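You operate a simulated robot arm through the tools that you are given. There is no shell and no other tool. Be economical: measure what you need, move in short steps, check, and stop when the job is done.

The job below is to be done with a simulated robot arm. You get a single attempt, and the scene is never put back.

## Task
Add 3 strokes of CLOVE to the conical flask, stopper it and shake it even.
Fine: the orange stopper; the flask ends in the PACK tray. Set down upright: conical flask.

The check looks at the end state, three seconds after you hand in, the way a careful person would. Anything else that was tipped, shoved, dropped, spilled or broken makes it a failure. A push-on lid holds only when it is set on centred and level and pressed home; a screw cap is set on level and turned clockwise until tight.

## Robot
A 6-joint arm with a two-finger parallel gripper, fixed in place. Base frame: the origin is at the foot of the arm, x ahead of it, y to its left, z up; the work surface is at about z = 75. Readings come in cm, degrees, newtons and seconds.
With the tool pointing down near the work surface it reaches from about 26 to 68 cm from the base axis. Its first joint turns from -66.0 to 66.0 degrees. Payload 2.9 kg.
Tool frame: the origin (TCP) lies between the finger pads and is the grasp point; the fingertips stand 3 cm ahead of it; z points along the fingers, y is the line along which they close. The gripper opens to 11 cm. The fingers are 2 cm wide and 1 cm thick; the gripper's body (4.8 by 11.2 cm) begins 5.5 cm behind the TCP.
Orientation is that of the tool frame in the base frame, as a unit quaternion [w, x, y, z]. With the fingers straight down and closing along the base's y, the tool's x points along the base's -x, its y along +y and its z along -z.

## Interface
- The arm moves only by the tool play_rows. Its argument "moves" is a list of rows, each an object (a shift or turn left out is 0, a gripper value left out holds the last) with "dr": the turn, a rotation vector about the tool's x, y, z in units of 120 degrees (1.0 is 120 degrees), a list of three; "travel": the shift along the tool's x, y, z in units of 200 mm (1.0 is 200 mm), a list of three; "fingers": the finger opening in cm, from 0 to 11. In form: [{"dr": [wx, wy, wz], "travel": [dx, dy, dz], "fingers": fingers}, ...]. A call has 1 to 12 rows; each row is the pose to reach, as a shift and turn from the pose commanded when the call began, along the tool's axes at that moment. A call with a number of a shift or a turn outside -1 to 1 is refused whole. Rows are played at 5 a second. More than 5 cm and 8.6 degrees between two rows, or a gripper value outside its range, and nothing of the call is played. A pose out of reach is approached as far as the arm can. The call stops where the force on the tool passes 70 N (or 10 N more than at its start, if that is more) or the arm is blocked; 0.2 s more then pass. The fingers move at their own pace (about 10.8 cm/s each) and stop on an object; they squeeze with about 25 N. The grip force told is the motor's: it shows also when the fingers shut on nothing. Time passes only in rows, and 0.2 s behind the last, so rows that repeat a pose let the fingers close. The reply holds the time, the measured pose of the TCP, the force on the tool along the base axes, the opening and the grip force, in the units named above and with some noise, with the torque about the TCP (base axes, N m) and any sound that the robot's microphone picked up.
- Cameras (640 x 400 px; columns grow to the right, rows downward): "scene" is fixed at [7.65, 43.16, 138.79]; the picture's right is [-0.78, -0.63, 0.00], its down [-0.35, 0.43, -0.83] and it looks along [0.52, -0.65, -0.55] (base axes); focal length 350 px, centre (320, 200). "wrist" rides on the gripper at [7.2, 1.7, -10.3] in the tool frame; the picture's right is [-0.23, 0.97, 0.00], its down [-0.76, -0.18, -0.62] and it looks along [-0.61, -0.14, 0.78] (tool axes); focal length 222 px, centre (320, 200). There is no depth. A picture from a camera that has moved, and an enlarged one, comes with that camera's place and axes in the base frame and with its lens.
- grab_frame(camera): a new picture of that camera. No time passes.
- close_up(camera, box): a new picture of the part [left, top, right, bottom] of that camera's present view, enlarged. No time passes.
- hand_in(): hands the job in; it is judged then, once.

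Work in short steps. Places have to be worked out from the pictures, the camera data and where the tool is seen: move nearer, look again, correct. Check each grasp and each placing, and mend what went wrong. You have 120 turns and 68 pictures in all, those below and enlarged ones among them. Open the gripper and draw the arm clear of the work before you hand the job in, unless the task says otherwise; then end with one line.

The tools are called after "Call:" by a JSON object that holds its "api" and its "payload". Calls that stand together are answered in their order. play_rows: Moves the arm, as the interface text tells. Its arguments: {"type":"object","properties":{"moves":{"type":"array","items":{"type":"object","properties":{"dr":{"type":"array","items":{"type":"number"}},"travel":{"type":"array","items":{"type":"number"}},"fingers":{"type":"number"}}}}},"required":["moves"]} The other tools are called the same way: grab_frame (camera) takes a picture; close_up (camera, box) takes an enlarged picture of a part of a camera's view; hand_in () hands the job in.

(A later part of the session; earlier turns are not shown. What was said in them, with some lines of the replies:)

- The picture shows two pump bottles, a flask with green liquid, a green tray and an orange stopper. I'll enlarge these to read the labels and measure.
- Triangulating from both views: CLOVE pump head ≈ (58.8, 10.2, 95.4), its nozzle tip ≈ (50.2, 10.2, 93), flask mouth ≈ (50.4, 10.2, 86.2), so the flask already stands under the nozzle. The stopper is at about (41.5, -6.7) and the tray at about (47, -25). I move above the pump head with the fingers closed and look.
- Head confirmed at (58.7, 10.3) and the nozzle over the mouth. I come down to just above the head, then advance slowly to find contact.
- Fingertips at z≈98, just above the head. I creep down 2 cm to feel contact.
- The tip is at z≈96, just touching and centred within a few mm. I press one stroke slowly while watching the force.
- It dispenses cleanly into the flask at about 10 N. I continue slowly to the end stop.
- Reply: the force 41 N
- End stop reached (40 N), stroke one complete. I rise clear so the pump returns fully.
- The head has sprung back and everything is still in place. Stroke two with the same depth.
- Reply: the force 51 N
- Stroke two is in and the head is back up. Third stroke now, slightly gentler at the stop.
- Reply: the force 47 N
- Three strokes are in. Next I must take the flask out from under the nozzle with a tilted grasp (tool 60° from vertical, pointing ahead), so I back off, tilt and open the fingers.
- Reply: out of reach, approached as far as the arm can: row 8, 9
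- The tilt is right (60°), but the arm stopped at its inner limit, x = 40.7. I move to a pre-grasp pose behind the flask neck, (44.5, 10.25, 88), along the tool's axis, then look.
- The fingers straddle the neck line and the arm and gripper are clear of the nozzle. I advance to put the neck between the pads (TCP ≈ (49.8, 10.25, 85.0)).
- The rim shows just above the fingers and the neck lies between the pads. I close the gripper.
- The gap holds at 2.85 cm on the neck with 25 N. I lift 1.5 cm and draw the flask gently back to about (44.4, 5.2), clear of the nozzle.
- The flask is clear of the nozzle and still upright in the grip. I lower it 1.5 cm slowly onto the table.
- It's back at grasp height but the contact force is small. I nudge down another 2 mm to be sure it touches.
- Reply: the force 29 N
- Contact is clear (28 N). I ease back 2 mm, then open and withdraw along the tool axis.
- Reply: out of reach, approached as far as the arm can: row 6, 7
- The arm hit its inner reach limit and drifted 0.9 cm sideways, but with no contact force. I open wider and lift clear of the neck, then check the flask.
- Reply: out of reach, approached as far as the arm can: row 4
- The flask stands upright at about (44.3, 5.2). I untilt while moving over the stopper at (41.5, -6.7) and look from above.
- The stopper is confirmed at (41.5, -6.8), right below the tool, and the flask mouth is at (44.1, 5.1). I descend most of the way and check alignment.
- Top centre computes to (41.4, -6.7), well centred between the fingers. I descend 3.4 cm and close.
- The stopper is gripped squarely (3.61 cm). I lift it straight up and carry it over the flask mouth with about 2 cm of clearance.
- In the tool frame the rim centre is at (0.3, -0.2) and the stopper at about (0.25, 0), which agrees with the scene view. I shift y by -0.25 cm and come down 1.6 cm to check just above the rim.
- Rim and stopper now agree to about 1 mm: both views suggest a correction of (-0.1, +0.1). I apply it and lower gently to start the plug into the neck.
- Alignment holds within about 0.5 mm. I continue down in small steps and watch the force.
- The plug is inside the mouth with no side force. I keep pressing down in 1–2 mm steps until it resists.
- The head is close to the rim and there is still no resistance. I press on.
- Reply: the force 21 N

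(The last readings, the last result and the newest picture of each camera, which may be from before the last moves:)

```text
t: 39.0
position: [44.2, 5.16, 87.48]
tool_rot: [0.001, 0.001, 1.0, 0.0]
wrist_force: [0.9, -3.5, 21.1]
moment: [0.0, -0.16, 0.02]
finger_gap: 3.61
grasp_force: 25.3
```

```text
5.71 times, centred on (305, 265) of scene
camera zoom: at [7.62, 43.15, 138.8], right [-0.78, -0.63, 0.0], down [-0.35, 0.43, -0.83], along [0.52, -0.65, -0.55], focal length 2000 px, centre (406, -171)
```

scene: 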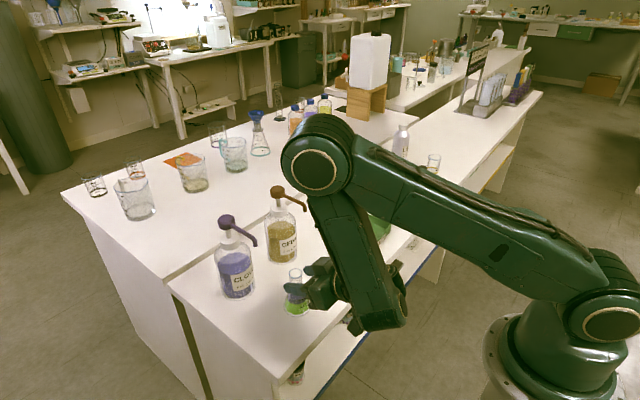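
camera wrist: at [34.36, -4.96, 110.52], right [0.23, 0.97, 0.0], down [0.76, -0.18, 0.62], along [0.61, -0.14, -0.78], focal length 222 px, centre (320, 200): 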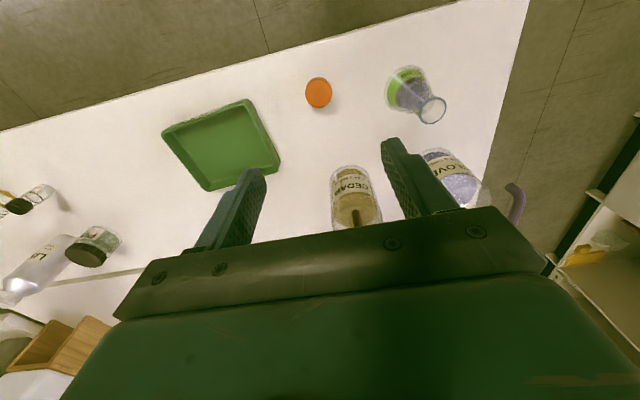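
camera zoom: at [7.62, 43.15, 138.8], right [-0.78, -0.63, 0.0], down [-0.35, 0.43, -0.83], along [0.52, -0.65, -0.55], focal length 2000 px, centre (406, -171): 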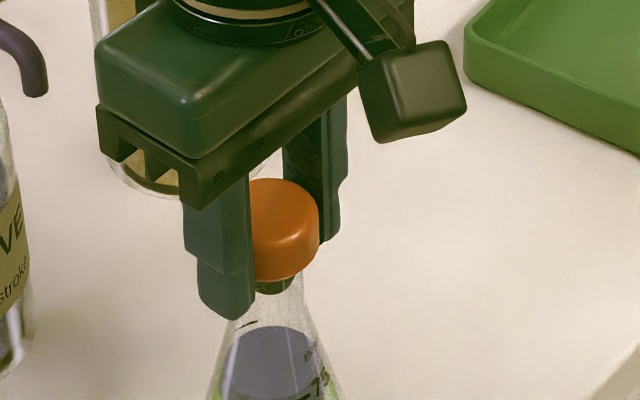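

Resistance is at 21 N and the stopper is seated level. I release, rise, and will press it home from above with closed fingers.

Call:
{"api": "play_rows", "payload": {"moves": [{"travel": [0, 0, -0.006], "fingers": 4.2}, {"travel": [0, 0, -0.006], "fingers": 5}, {"travel": [0, 0, -0.006], "fingers": 5}, {"travel": [0, 0, -0.1], "fingers": 5}, {"travel": [0, 0, -0.25], "fingers": 5}, {"travel": [0, 0, -0.28], "fingers": 0}, {"travel": [0, 0, -0.28], "fingers": 0}, {"travel": [0, 0, -0.28], "fingers": 0}]}}

Call:
{"api": "close_up", "payload": {"camera": "scene", "box": [270, 220, 350, 310]}}

Call:
{"api": "close_up", "payload": {"camera": "wrist", "box": [240, 80, 400, 200]}}

```text
t: 40.8
position: [44.11, 5.2, 92.91]
tool_rot: [0.0, 0.0, 1.0, 0.0]
wrist_force: [-0.1, -1.4, 0.1]
moment: [0.0, -0.03, -0.01]
finger_gap: 0.0
grasp_force: 24.6
```

```text
4.44 times, centred on (310, 265) of scene
camera zoom: at [7.65, 43.16, 138.79], right [-0.78, -0.63, 0.0], down [-0.35, 0.43, -0.83], along [0.52, -0.65, -0.55], focal length 1556 px, centre (364, -89)
```

zoom: 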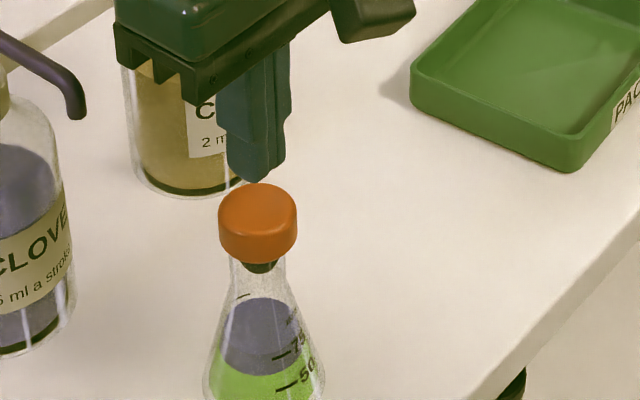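

```text
3.33 times, centred on (320, 140) of wrist
camera zoom: at [37.07, 7.07, 103.04], right [0.23, 0.97, 0.0], down [0.76, -0.18, 0.62], along [0.61, -0.14, -0.78], focal length 740 px, centre (320, 400)
```

zoom: 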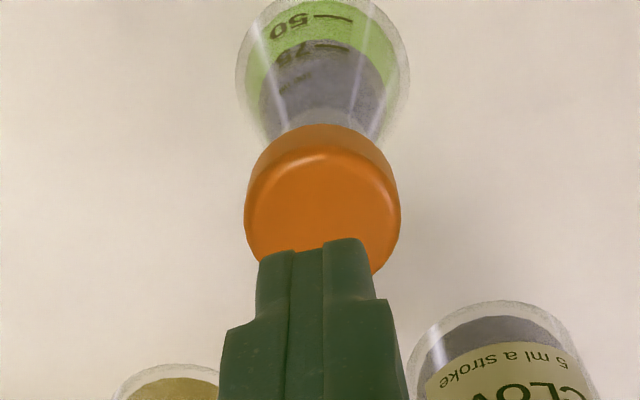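

The stopper sits level and centred. I press down from above with closed fingers, slowly.

Call:
{"api": "play_rows", "payload": {"moves": [{"travel": [0.008, 0, 0.04]}, {"travel": [0.008, 0, 0.07]}, {"travel": [0.008, 0, 0.085]}, {"travel": [0.008, 0, 0.1]}, {"travel": [0.008, 0, 0.11]}, {"travel": [0.008, 0, 0.12]}]}}

```text
t: 42.2
position: [44.19, 5.07, 90.56]
tool_rot: [0.001, 0.0, 1.0, 0.0]
wrist_force: [0.0, 0.5, 4.2]
moment: [0.03, 0.02, 0.0]
finger_gap: 0.0
grasp_force: 25.0
```

Light contact (4 N) with the tip at about z = 87.6. I continue pressing in 0.5–1 mm steps.

Call:
{"api": "play_rows", "payload": {"moves": [{"travel": [0, 0, 0.005]}, {"travel": [0, 0, 0.01]}, {"travel": [0, 0, 0.015]}, {"travel": [0, 0, 0.02]}, {"travel": [0, 0, 0.025]}, {"travel": [0, 0, 0.03]}, {"travel": [0, 0, 0.03]}]}}

Call:
{"api": "close_up", "payload": {"camera": "scene", "box": [270, 220, 350, 310]}}

```text
t: 43.6
position: [44.29, 5.07, 90.62]
tool_rot: [0.005, -0.001, 1.0, 0.001]
wrist_force: [-0.6, 0.3, 9.4]
moment: [-0.03, 0.1, 0.06]
finger_gap: 0.0
grasp_force: 25.1
stopped in row 6: the force on the tool passed its limit at 75 N (the readings are from after the stop); the commanded pose is now the measured one
```

```text
4.44 times, centred on (310, 265) of scene
camera zoom: at [7.63, 43.16, 138.79], right [-0.78, -0.63, 0.0], down [-0.35, 0.43, -0.83], along [0.52, -0.65, -0.55], focal length 1556 px, centre (364, -89)
```

zoom: 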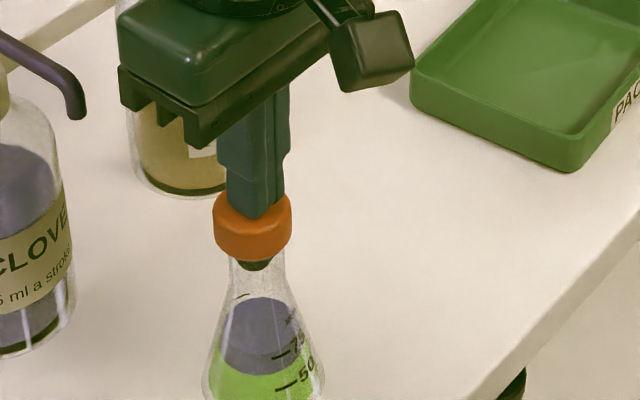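

The force went to 75 N with no further travel, so the stopper appears fully home. I rise and inspect the joint closely.

Call:
{"api": "play_rows", "payload": {"moves": [{"travel": [0, 0, -0.1]}, {"travel": [0, 0, -0.3]}, {"travel": [0, 0, -0.45], "fingers": 5}, {"travel": [0, 0, -0.45], "fingers": 5}]}}

Call:
{"api": "close_up", "payload": {"camera": "scene", "box": [275, 245, 325, 315]}}

Call:
{"api": "close_up", "payload": {"camera": "wrist", "box": [240, 40, 400, 160]}}

```text
t: 44.6
position: [44.53, 5.17, 99.6]
tool_rot: [0.004, -0.001, 1.0, 0.0]
wrist_force: [-0.2, 0.2, 0.3]
moment: [-0.01, -0.03, 0.01]
finger_gap: 5.0
grasp_force: 0.1
```

```text
5.71 times, centred on (300, 280) of scene
camera zoom: at [7.65, 43.16, 138.79], right [-0.78, -0.63, 0.0], down [-0.35, 0.43, -0.83], along [0.52, -0.65, -0.55], focal length 2000 px, centre (434, -257)
```

zoom: 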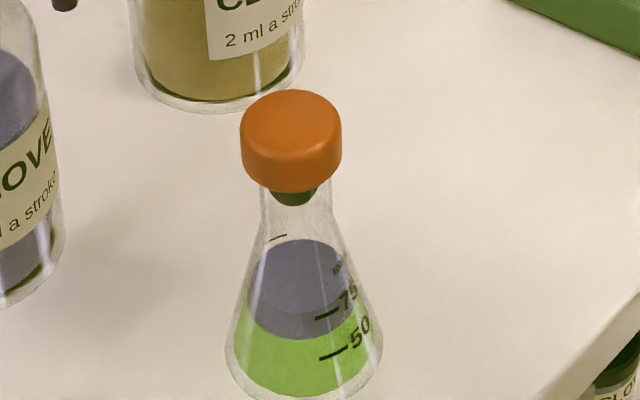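

```text
3.33 times, centred on (320, 100) of wrist
camera zoom: at [37.22, 7.02, 109.71], right [0.23, 0.97, 0.0], down [0.76, -0.18, 0.63], along [0.61, -0.14, -0.78], focal length 740 px, centre (320, 533)
```

zoom: 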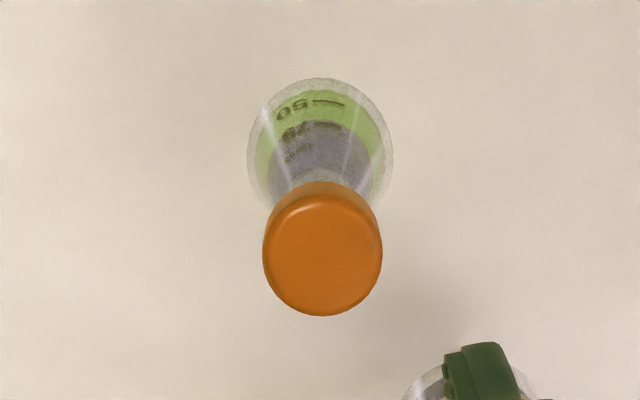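

The stopper is level and fully home. Its head is wider than the neck, so I'll first grip the cone below it top-down (TCP z ≈ 83) only to relocate the flask forward, where a near-horizontal neck grasp is in reach. I descend around it with the fingers open 6 cm.

Call:
{"api": "play_rows", "payload": {"moves": [{"travel": [0.005, 0, 0.2], "dr": [0, 0.0038, 0], "fingers": 6}, {"travel": [0.005, 0, 0.4], "dr": [0, 0.0038, 0], "fingers": 6}, {"travel": [0.005, 0, 0.55], "dr": [0, 0.0038, 0], "fingers": 6}, {"travel": [0.005, 0, 0.7], "dr": [0, 0.0038, 0], "fingers": 6}, {"travel": [0.005, 0, 0.83], "dr": [0, 0.0038, 0], "fingers": 6}, {"travel": [0.005, 0, 0.83], "dr": [0, 0.0038, 0], "fingers": 6}]}}

Call:
{"api": "close_up", "payload": {"camera": "scene", "box": [260, 220, 340, 320]}}

Call:
{"api": "close_up", "payload": {"camera": "wrist", "box": [200, 60, 440, 240]}}

```text
t: 46.0
position: [44.35, 5.36, 82.83]
tool_rot: [0.0, 0.0, 1.0, 0.001]
wrist_force: [-0.2, 0.4, 0.5]
moment: [-0.02, 0.03, 0.0]
finger_gap: 6.01
grasp_force: 0.1
```

```text
4.00 times, centred on (300, 270) of scene
camera zoom: at [7.65, 43.16, 138.79], right [-0.78, -0.63, 0.0], down [-0.35, 0.43, -0.83], along [0.52, -0.65, -0.55], focal length 1400 px, centre (400, -80)
```

zoom: 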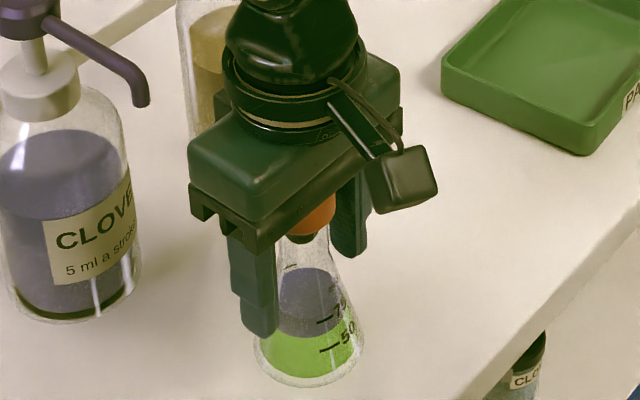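

```text
2.22 times, centred on (320, 150) of wrist
camera zoom: at [37.24, 7.19, 93.03], right [0.23, 0.97, 0.0], down [0.76, -0.18, 0.62], along [0.61, -0.14, -0.78], focal length 494 px, centre (320, 311)
```

zoom: 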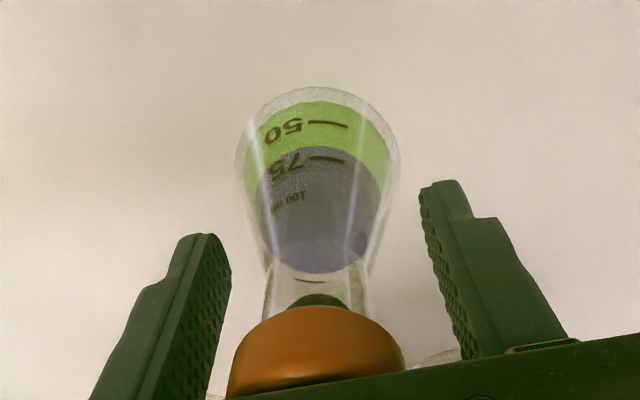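

Well centred with no contact. I close on the cone.

Call:
{"api": "play_rows", "payload": {"moves": [{"fingers": 5}, {"fingers": 4.4}, {"fingers": 3}, {"fingers": 3}, {"fingers": 3}]}}

Call:
{"api": "close_up", "payload": {"camera": "scene", "box": [260, 220, 340, 320]}}

```text
t: 47.2
position: [44.37, 5.38, 82.95]
tool_rot: [0.0, 0.0, 1.0, 0.001]
wrist_force: [0.7, 0.3, -0.1]
moment: [0.02, -0.05, -0.02]
finger_gap: 4.07
grasp_force: 24.9
```

```text
4.00 times, centred on (300, 270) of scene
camera zoom: at [7.65, 43.16, 138.79], right [-0.78, -0.63, 0.0], down [-0.35, 0.43, -0.83], along [0.52, -0.65, -0.55], focal length 1400 px, centre (400, -80)
```

zoom: 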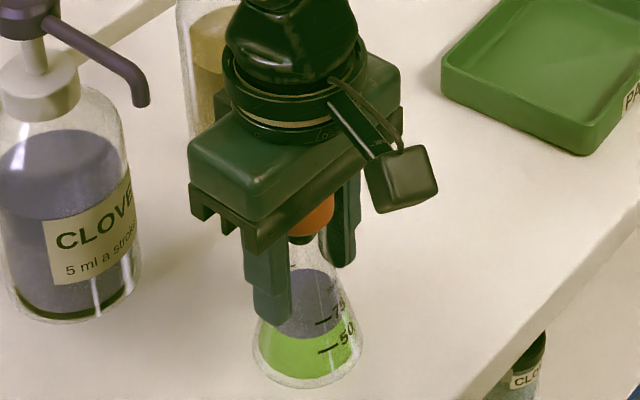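

It's gripped at 4.07 cm, wider than the stopper head. I lift 6 mm as a test.

Call:
{"api": "play_rows", "payload": {"moves": [{"travel": [0, 0, -0.01]}, {"travel": [0, 0, -0.02]}, {"travel": [0, 0, -0.03]}, {"travel": [0, 0, -0.03]}]}}

Call:
{"api": "close_up", "payload": {"camera": "scene", "box": [260, 220, 340, 320]}}

```text
t: 48.2
position: [44.32, 5.14, 83.56]
tool_rot: [0.0, 0.0, 1.0, 0.0]
wrist_force: [0.3, -0.7, -1.7]
moment: [-0.05, 0.0, 0.0]
finger_gap: 4.11
grasp_force: 25.1
```

```text
4.00 times, centred on (300, 270) of scene
camera zoom: at [7.65, 43.16, 138.79], right [-0.78, -0.63, 0.0], down [-0.35, 0.43, -0.83], along [0.52, -0.65, -0.55], focal length 1400 px, centre (400, -80)
```

zoom: 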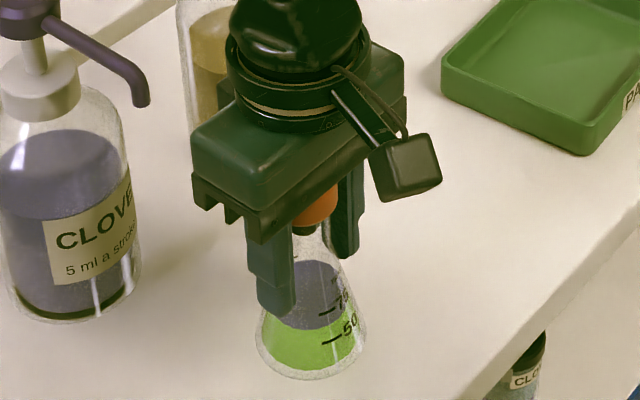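

The flask hangs upright and steady in this grip (weight registers). I raise it 10 cm and try a first gentle shake there, then check both the grip and the mixing.

Call:
{"api": "play_rows", "payload": {"moves": [{"travel": [0, -0.02, -0.12]}, {"travel": [0, -0.06, -0.28]}, {"travel": [0, -0.1, -0.44]}, {"travel": [0, -0.1, -0.5]}, {"travel": [0, -0.1, -0.42]}, {"travel": [0, -0.1, -0.5]}, {"travel": [0, -0.1, -0.42]}, {"travel": [0, -0.1, -0.5]}, {"travel": [0, -0.1, -0.42]}, {"travel": [0, -0.1, -0.5]}, {"travel": [0, -0.1, -0.5]}]}}

Call:
{"api": "close_up", "payload": {"camera": "scene", "box": [250, 150, 370, 290]}}

```text
t: 50.6
position: [44.44, 3.14, 93.48]
tool_rot: [-0.001, 0.0, 1.0, 0.001]
wrist_force: [-0.5, 0.1, -1.6]
moment: [0.02, -0.02, 0.01]
finger_gap: 4.09
grasp_force: 25.4
```

```text
2.86 times, centred on (310, 220) of scene
camera zoom: at [7.65, 43.16, 138.79], right [-0.78, -0.63, 0.0], down [-0.35, 0.43, -0.83], along [0.52, -0.65, -0.55], focal length 1000 px, centre (349, 143)
```

zoom: 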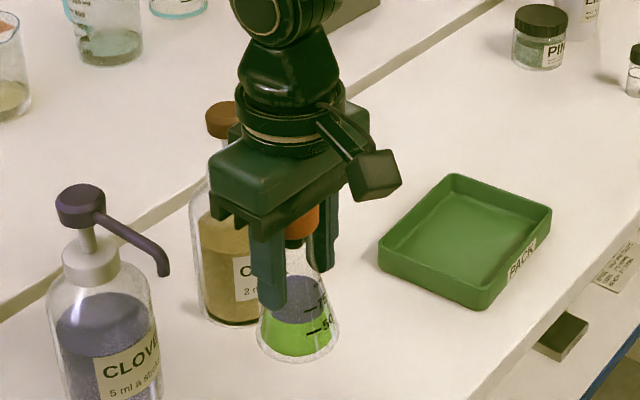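

The grip is unchanged and the layers aren't mixed yet. I shake harder: 4.6 cm vertical strokes each row.

Call:
{"api": "play_rows", "payload": {"moves": [{"travel": [0, 0, -0.23]}, {"travel": [0, 0, 0]}, {"travel": [0, 0, -0.23]}, {"travel": [0, 0, 0]}, {"travel": [0, 0, -0.23]}, {"travel": [0, 0, 0]}, {"travel": [0, 0, -0.23]}, {"travel": [0, 0, 0]}, {"travel": [0, 0, -0.23]}, {"travel": [0, 0, 0]}, {"travel": [0, 0, -0.23]}, {"travel": [0, 0, 0]}]}}

Call:
{"api": "close_up", "payload": {"camera": "scene", "box": [250, 150, 370, 290]}}

```text
t: 53.2
position: [44.31, 3.36, 93.65]
tool_rot: [0.001, -0.001, 1.0, 0.001]
wrist_force: [0.0, 0.0, -2.0]
moment: [-0.02, 0.01, 0.0]
finger_gap: 4.02
grasp_force: 24.9
```

```text
2.86 times, centred on (310, 220) of scene
camera zoom: at [7.65, 43.16, 138.79], right [-0.78, -0.63, 0.0], down [-0.35, 0.43, -0.83], along [0.52, -0.65, -0.55], focal length 1000 px, centre (349, 143)
```

zoom: 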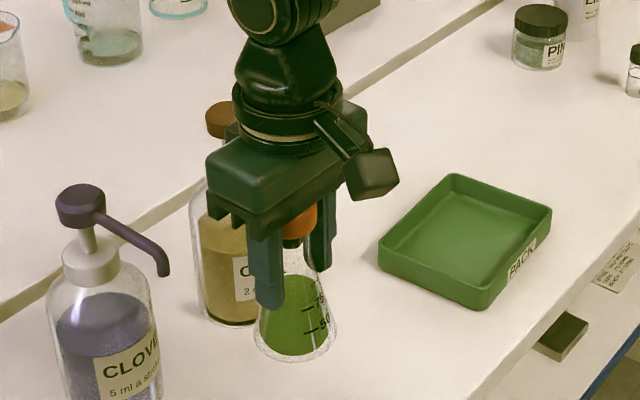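

The layers have merged into one colour. I zoom in to check that it is even.

Call:
{"api": "close_up", "payload": {"camera": "scene", "box": [285, 215, 325, 285]}}

Call:
{"api": "close_up", "payload": {"camera": "wrist", "box": [240, 60, 400, 200]}}

```text
5.71 times, centred on (305, 250) of scene
camera zoom: at [7.65, 43.16, 138.79], right [-0.78, -0.63, 0.0], down [-0.35, 0.43, -0.83], along [0.52, -0.65, -0.55], focal length 2000 px, centre (406, -86)
```

zoom: 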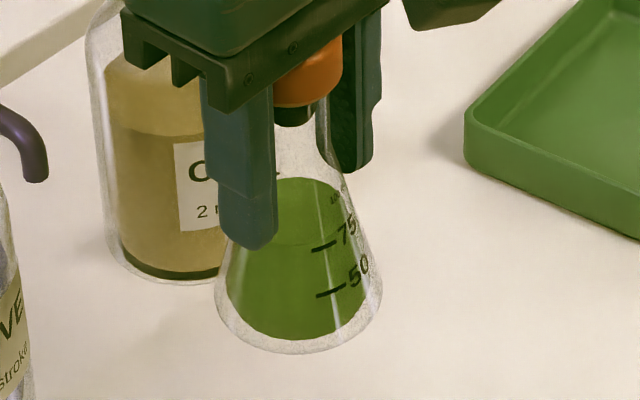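

```text
2.86 times, centred on (320, 130) of wrist
camera zoom: at [37.25, 5.16, 103.75], right [0.23, 0.97, 0.0], down [0.76, -0.18, 0.62], along [0.61, -0.14, -0.78], focal length 635 px, centre (320, 400)
```

zoom: 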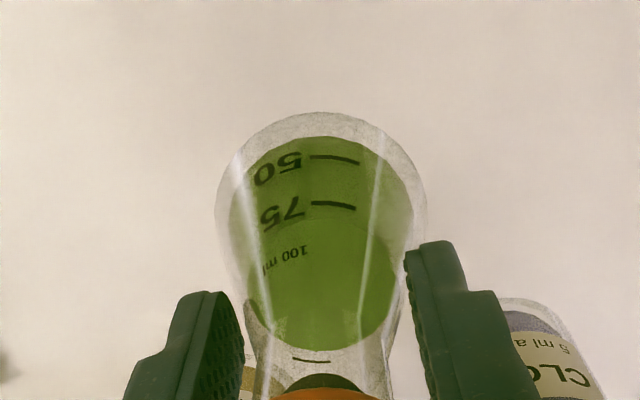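

It looks even in both views. I add three more cycles for certainty, since the grip is steady.

Call:
{"api": "play_rows", "payload": {"moves": [{"travel": [0, 0, -0.22]}, {"travel": [0, 0, 0]}, {"travel": [0, 0, -0.22]}, {"travel": [0, 0, 0]}, {"travel": [0, 0, -0.22]}, {"travel": [0, 0, 0]}, {"travel": [0, 0, 0]}]}}

Call:
{"api": "close_up", "payload": {"camera": "scene", "box": [250, 160, 410, 290]}}

```text
t: 54.8
position: [44.37, 3.48, 93.48]
tool_rot: [0.0, -0.001, 1.0, 0.001]
wrist_force: [0.2, 0.2, -1.6]
moment: [-0.02, 0.0, -0.03]
finger_gap: 4.05
grasp_force: 24.9
```

```text
3.08 times, centred on (330, 225) of scene
camera zoom: at [7.65, 43.16, 138.79], right [-0.78, -0.63, 0.0], down [-0.35, 0.43, -0.83], along [0.52, -0.65, -0.55], focal length 1077 px, centre (289, 123)
```

zoom: 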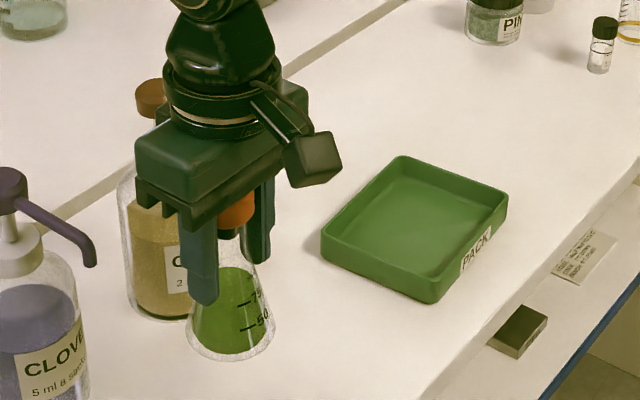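

Even, and the flask is secure. I carry it along y at x ≈ 43.5, clear of the CEDAR nozzle, toward the tray, whose centre I put at (47.3, -25).

Call:
{"api": "play_rows", "payload": {"moves": [{"travel": [0.03, -0.08, 0]}, {"travel": [0.045, -0.2, 0]}, {"travel": [0.045, -0.34, 0]}, {"travel": [0.045, -0.48, 0]}, {"travel": [0.045, -0.62, 0]}, {"travel": [0.045, -0.76, 0]}, {"travel": [0.045, -0.86, 0]}, {"travel": [0.045, -0.9, 0]}, {"travel": [0.045, -0.9, 0]}]}}

Call:
{"api": "play_rows", "payload": {"moves": [{"travel": [-0.03, -0.08, 0]}, {"travel": [-0.08, -0.2, 0]}, {"travel": [-0.13, -0.34, 0]}, {"travel": [-0.17, -0.46, 0]}, {"travel": [-0.19, -0.51, 0]}, {"travel": [-0.19, -0.51, 0]}]}}

Call:
{"api": "grab_frame", "payload": {"camera": "wrist"}}

Call:
{"api": "close_up", "payload": {"camera": "scene", "box": [310, 120, 430, 270]}}

```text
t: 56.8
position: [43.42, -14.63, 93.32]
tool_rot: [-0.001, -0.001, 1.0, 0.001]
wrist_force: [0.0, 0.2, -2.2]
moment: [0.02, 0.02, -0.02]
finger_gap: 4.05
grasp_force: 24.8
```

```text
t: 58.2
position: [47.17, -25.06, 93.29]
tool_rot: [0.0, -0.001, 1.0, 0.001]
wrist_force: [0.6, -0.6, -2.7]
moment: [0.0, 0.04, 0.01]
finger_gap: 4.02
grasp_force: 24.8
```

```text
14 pictures are left
camera wrist: at [40.02, -23.24, 103.5], right [0.23, 0.97, 0.0], down [0.76, -0.18, 0.62], along [0.61, -0.14, -0.78], focal length 222 px, centre (320, 200)
```

wrist: 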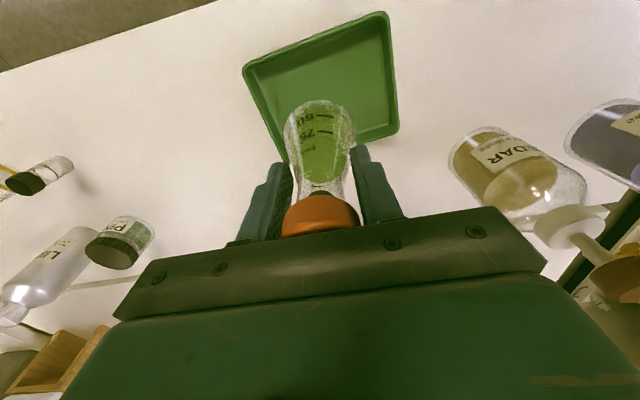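

```text
2.67 times, centred on (370, 195) of scene
camera zoom: at [7.65, 43.16, 138.79], right [-0.78, -0.63, 0.0], down [-0.35, 0.43, -0.83], along [0.52, -0.65, -0.55], focal length 933 px, centre (187, 213)
```

zoom: 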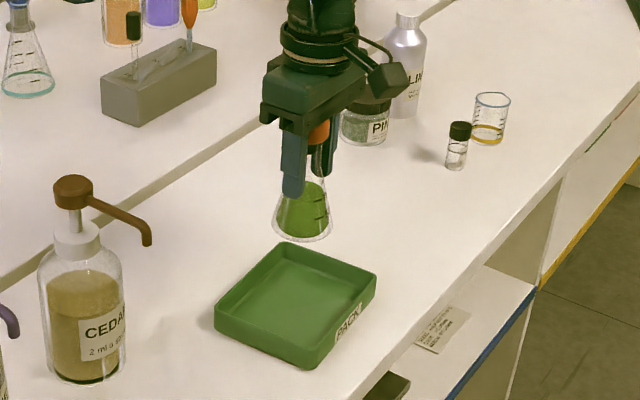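

The tray's centre computes to (47.0, -24.4) from the wrist view. I shift slightly and lower to about 5 mm above its floor.

Call:
{"api": "play_rows", "payload": {"moves": [{"travel": [0, 0.025, 0.08]}, {"travel": [0.005, 0.028, 0.2]}, {"travel": [0.005, 0.028, 0.3]}, {"travel": [0.005, 0.028, 0.39]}, {"travel": [0.005, 0.028, 0.44]}, {"travel": [0.005, 0.028, 0.455]}, {"travel": [0.005, 0.028, 0.455]}]}}

Call:
{"api": "close_up", "payload": {"camera": "scene", "box": [310, 150, 430, 270]}}

```text
t: 59.8
position: [47.15, -24.42, 84.34]
tool_rot: [-0.001, 0.0, 1.0, 0.001]
wrist_force: [-1.4, -0.6, -1.6]
moment: [-0.01, 0.0, -0.02]
finger_gap: 4.02
grasp_force: 25.4
```

```text
3.33 times, centred on (370, 210) of scene
camera zoom: at [7.65, 43.16, 138.79], right [-0.78, -0.63, 0.0], down [-0.35, 0.43, -0.83], along [0.52, -0.65, -0.55], focal length 1167 px, centre (153, 167)
```

zoom: 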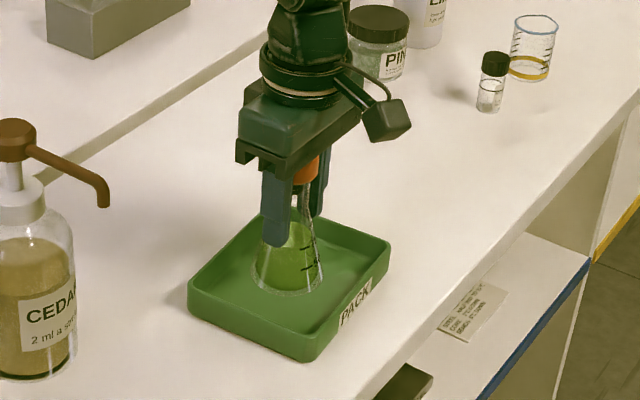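

The flask is well inside the tray and clear of its walls. I lower in 1 mm steps until it touches.

Call:
{"api": "play_rows", "payload": {"moves": [{"travel": [0, 0, 0.006]}, {"travel": [0, 0, 0.012]}, {"travel": [0, 0, 0.018]}, {"travel": [0, 0, 0.022]}, {"travel": [0, 0, 0.022]}]}}

```text
t: 61.0
position: [47.08, -24.61, 83.84]
tool_rot: [0.001, 0.0, 1.0, 0.001]
wrist_force: [1.1, -1.1, -2.6]
moment: [0.01, -0.02, 0.04]
finger_gap: 4.03
grasp_force: 24.6
```

No contact yet. I keep lowering in small steps.

Call:
{"api": "play_rows", "payload": {"moves": [{"travel": [0, 0, 0.005]}, {"travel": [0, 0, 0.01]}, {"travel": [0, 0, 0.015]}, {"travel": [0, 0, 0.015]}]}}

```text
t: 62.0
position: [47.2, -24.45, 83.63]
tool_rot: [0.0, 0.0, 1.0, 0.001]
wrist_force: [0.1, -0.4, -2.1]
moment: [0.01, -0.01, -0.02]
finger_gap: 4.01
grasp_force: 25.0
```

Call:
{"api": "play_rows", "payload": {"moves": [{"travel": [0, 0, 0.004]}, {"travel": [0, 0, 0.008]}, {"travel": [0, 0, 0.012]}, {"travel": [0, 0, 0.015]}, {"travel": [0, 0, 0.015]}]}}

```text
t: 63.2
position: [47.27, -24.46, 83.41]
tool_rot: [0.002, 0.0, 1.0, 0.0]
wrist_force: [-7.6, 5.0, 35.3]
moment: [0.28, 0.33, 0.01]
finger_gap: 4.03
grasp_force: 24.7
```

Contact at 35 N, so the flask is on the tray floor. I ease off 1.5 mm, open, let it settle, then rise straight up.

Call:
{"api": "play_rows", "payload": {"moves": [{"travel": [0, 0, -0.0075]}, {"travel": [0, 0, -0.0075], "fingers": 4.6}, {"travel": [0, 0, -0.0075], "fingers": 6.2}, {"travel": [0, 0, -0.0075], "fingers": 6.2}, {"travel": [0, 0, -0.1], "fingers": 6.2}, {"travel": [0, 0, -0.25], "fingers": 6.2}, {"travel": [0, 0, -0.45], "fingers": 6.2}, {"travel": [0, 0, -0.65], "fingers": 6.2}, {"travel": [0, 0, -0.85], "fingers": 6.2}, {"travel": [0, 0, -0.85], "fingers": 6.2}]}}

Call:
{"api": "close_up", "payload": {"camera": "scene", "box": [310, 150, 430, 270]}}

Call:
{"api": "grab_frame", "payload": {"camera": "scene"}}

```text
t: 65.4
position: [47.09, -24.5, 100.5]
tool_rot: [0.0, 0.001, 1.0, 0.001]
wrist_force: [0.4, -0.2, 0.3]
moment: [0.0, -0.02, 0.0]
finger_gap: 6.21
grasp_force: 0.1
```

```text
3.33 times, centred on (370, 210) of scene
camera zoom: at [7.65, 43.16, 138.79], right [-0.78, -0.63, 0.0], down [-0.35, 0.43, -0.83], along [0.52, -0.65, -0.55], focal length 1167 px, centre (153, 167)
```

zoom: 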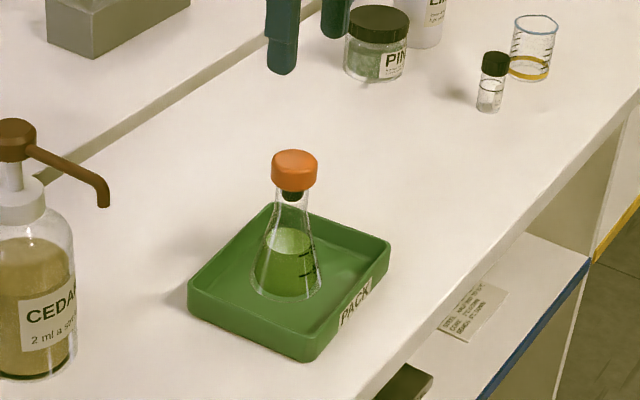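

```text
10 pictures are left
```

scene: 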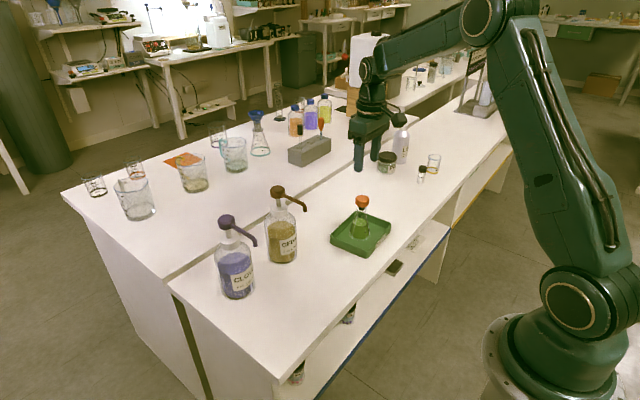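

The flask stands upright in the PACK tray with the stopper on and an even colour, and nothing else has moved. I raise the arm clear before handing in.

Call:
{"api": "play_rows", "payload": {"moves": [{"travel": [0, 0, -0.2]}, {"travel": [0, 0, -0.4]}, {"travel": [0.1, 0.1, -0.55]}, {"travel": [0.1, 0.1, -0.55]}]}}

Call:
{"api": "close_up", "payload": {"camera": "scene", "box": [335, 180, 395, 260]}}

```text
t: 66.4
position: [45.1, -22.2, 111.17]
tool_rot: [0.0, -0.001, 1.0, 0.001]
wrist_force: [-0.1, -0.2, -0.6]
moment: [0.0, 0.03, -0.01]
finger_gap: 6.23
grasp_force: 0.2
```

```text
5.00 times, centred on (365, 220) of scene
camera zoom: at [7.64, 43.16, 138.79], right [-0.78, -0.63, 0.0], down [-0.35, 0.43, -0.83], along [0.52, -0.65, -0.55], focal length 1750 px, centre (95, 100)
```

zoom: 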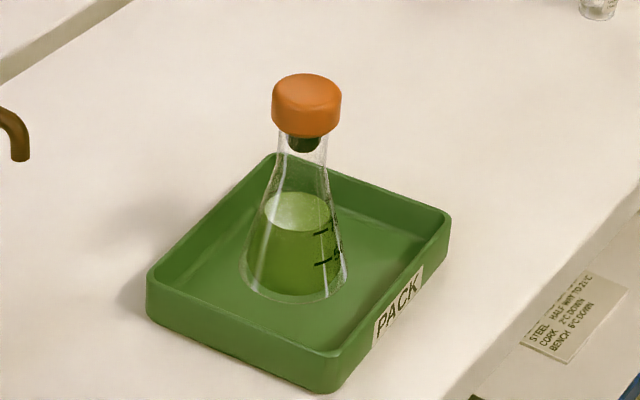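

The stopper is level and home, the liquid is even, and the arm is clear, so I hand in.

Call:
{"api": "hand_in", "payload": {}}

```text
The job is handed in.
```

I added three strokes of CLOVE to the conical flask, pressed the orange stopper home, shook the flask until the liquid looked even, and set it upright in the PACK tray; the job is handed in.
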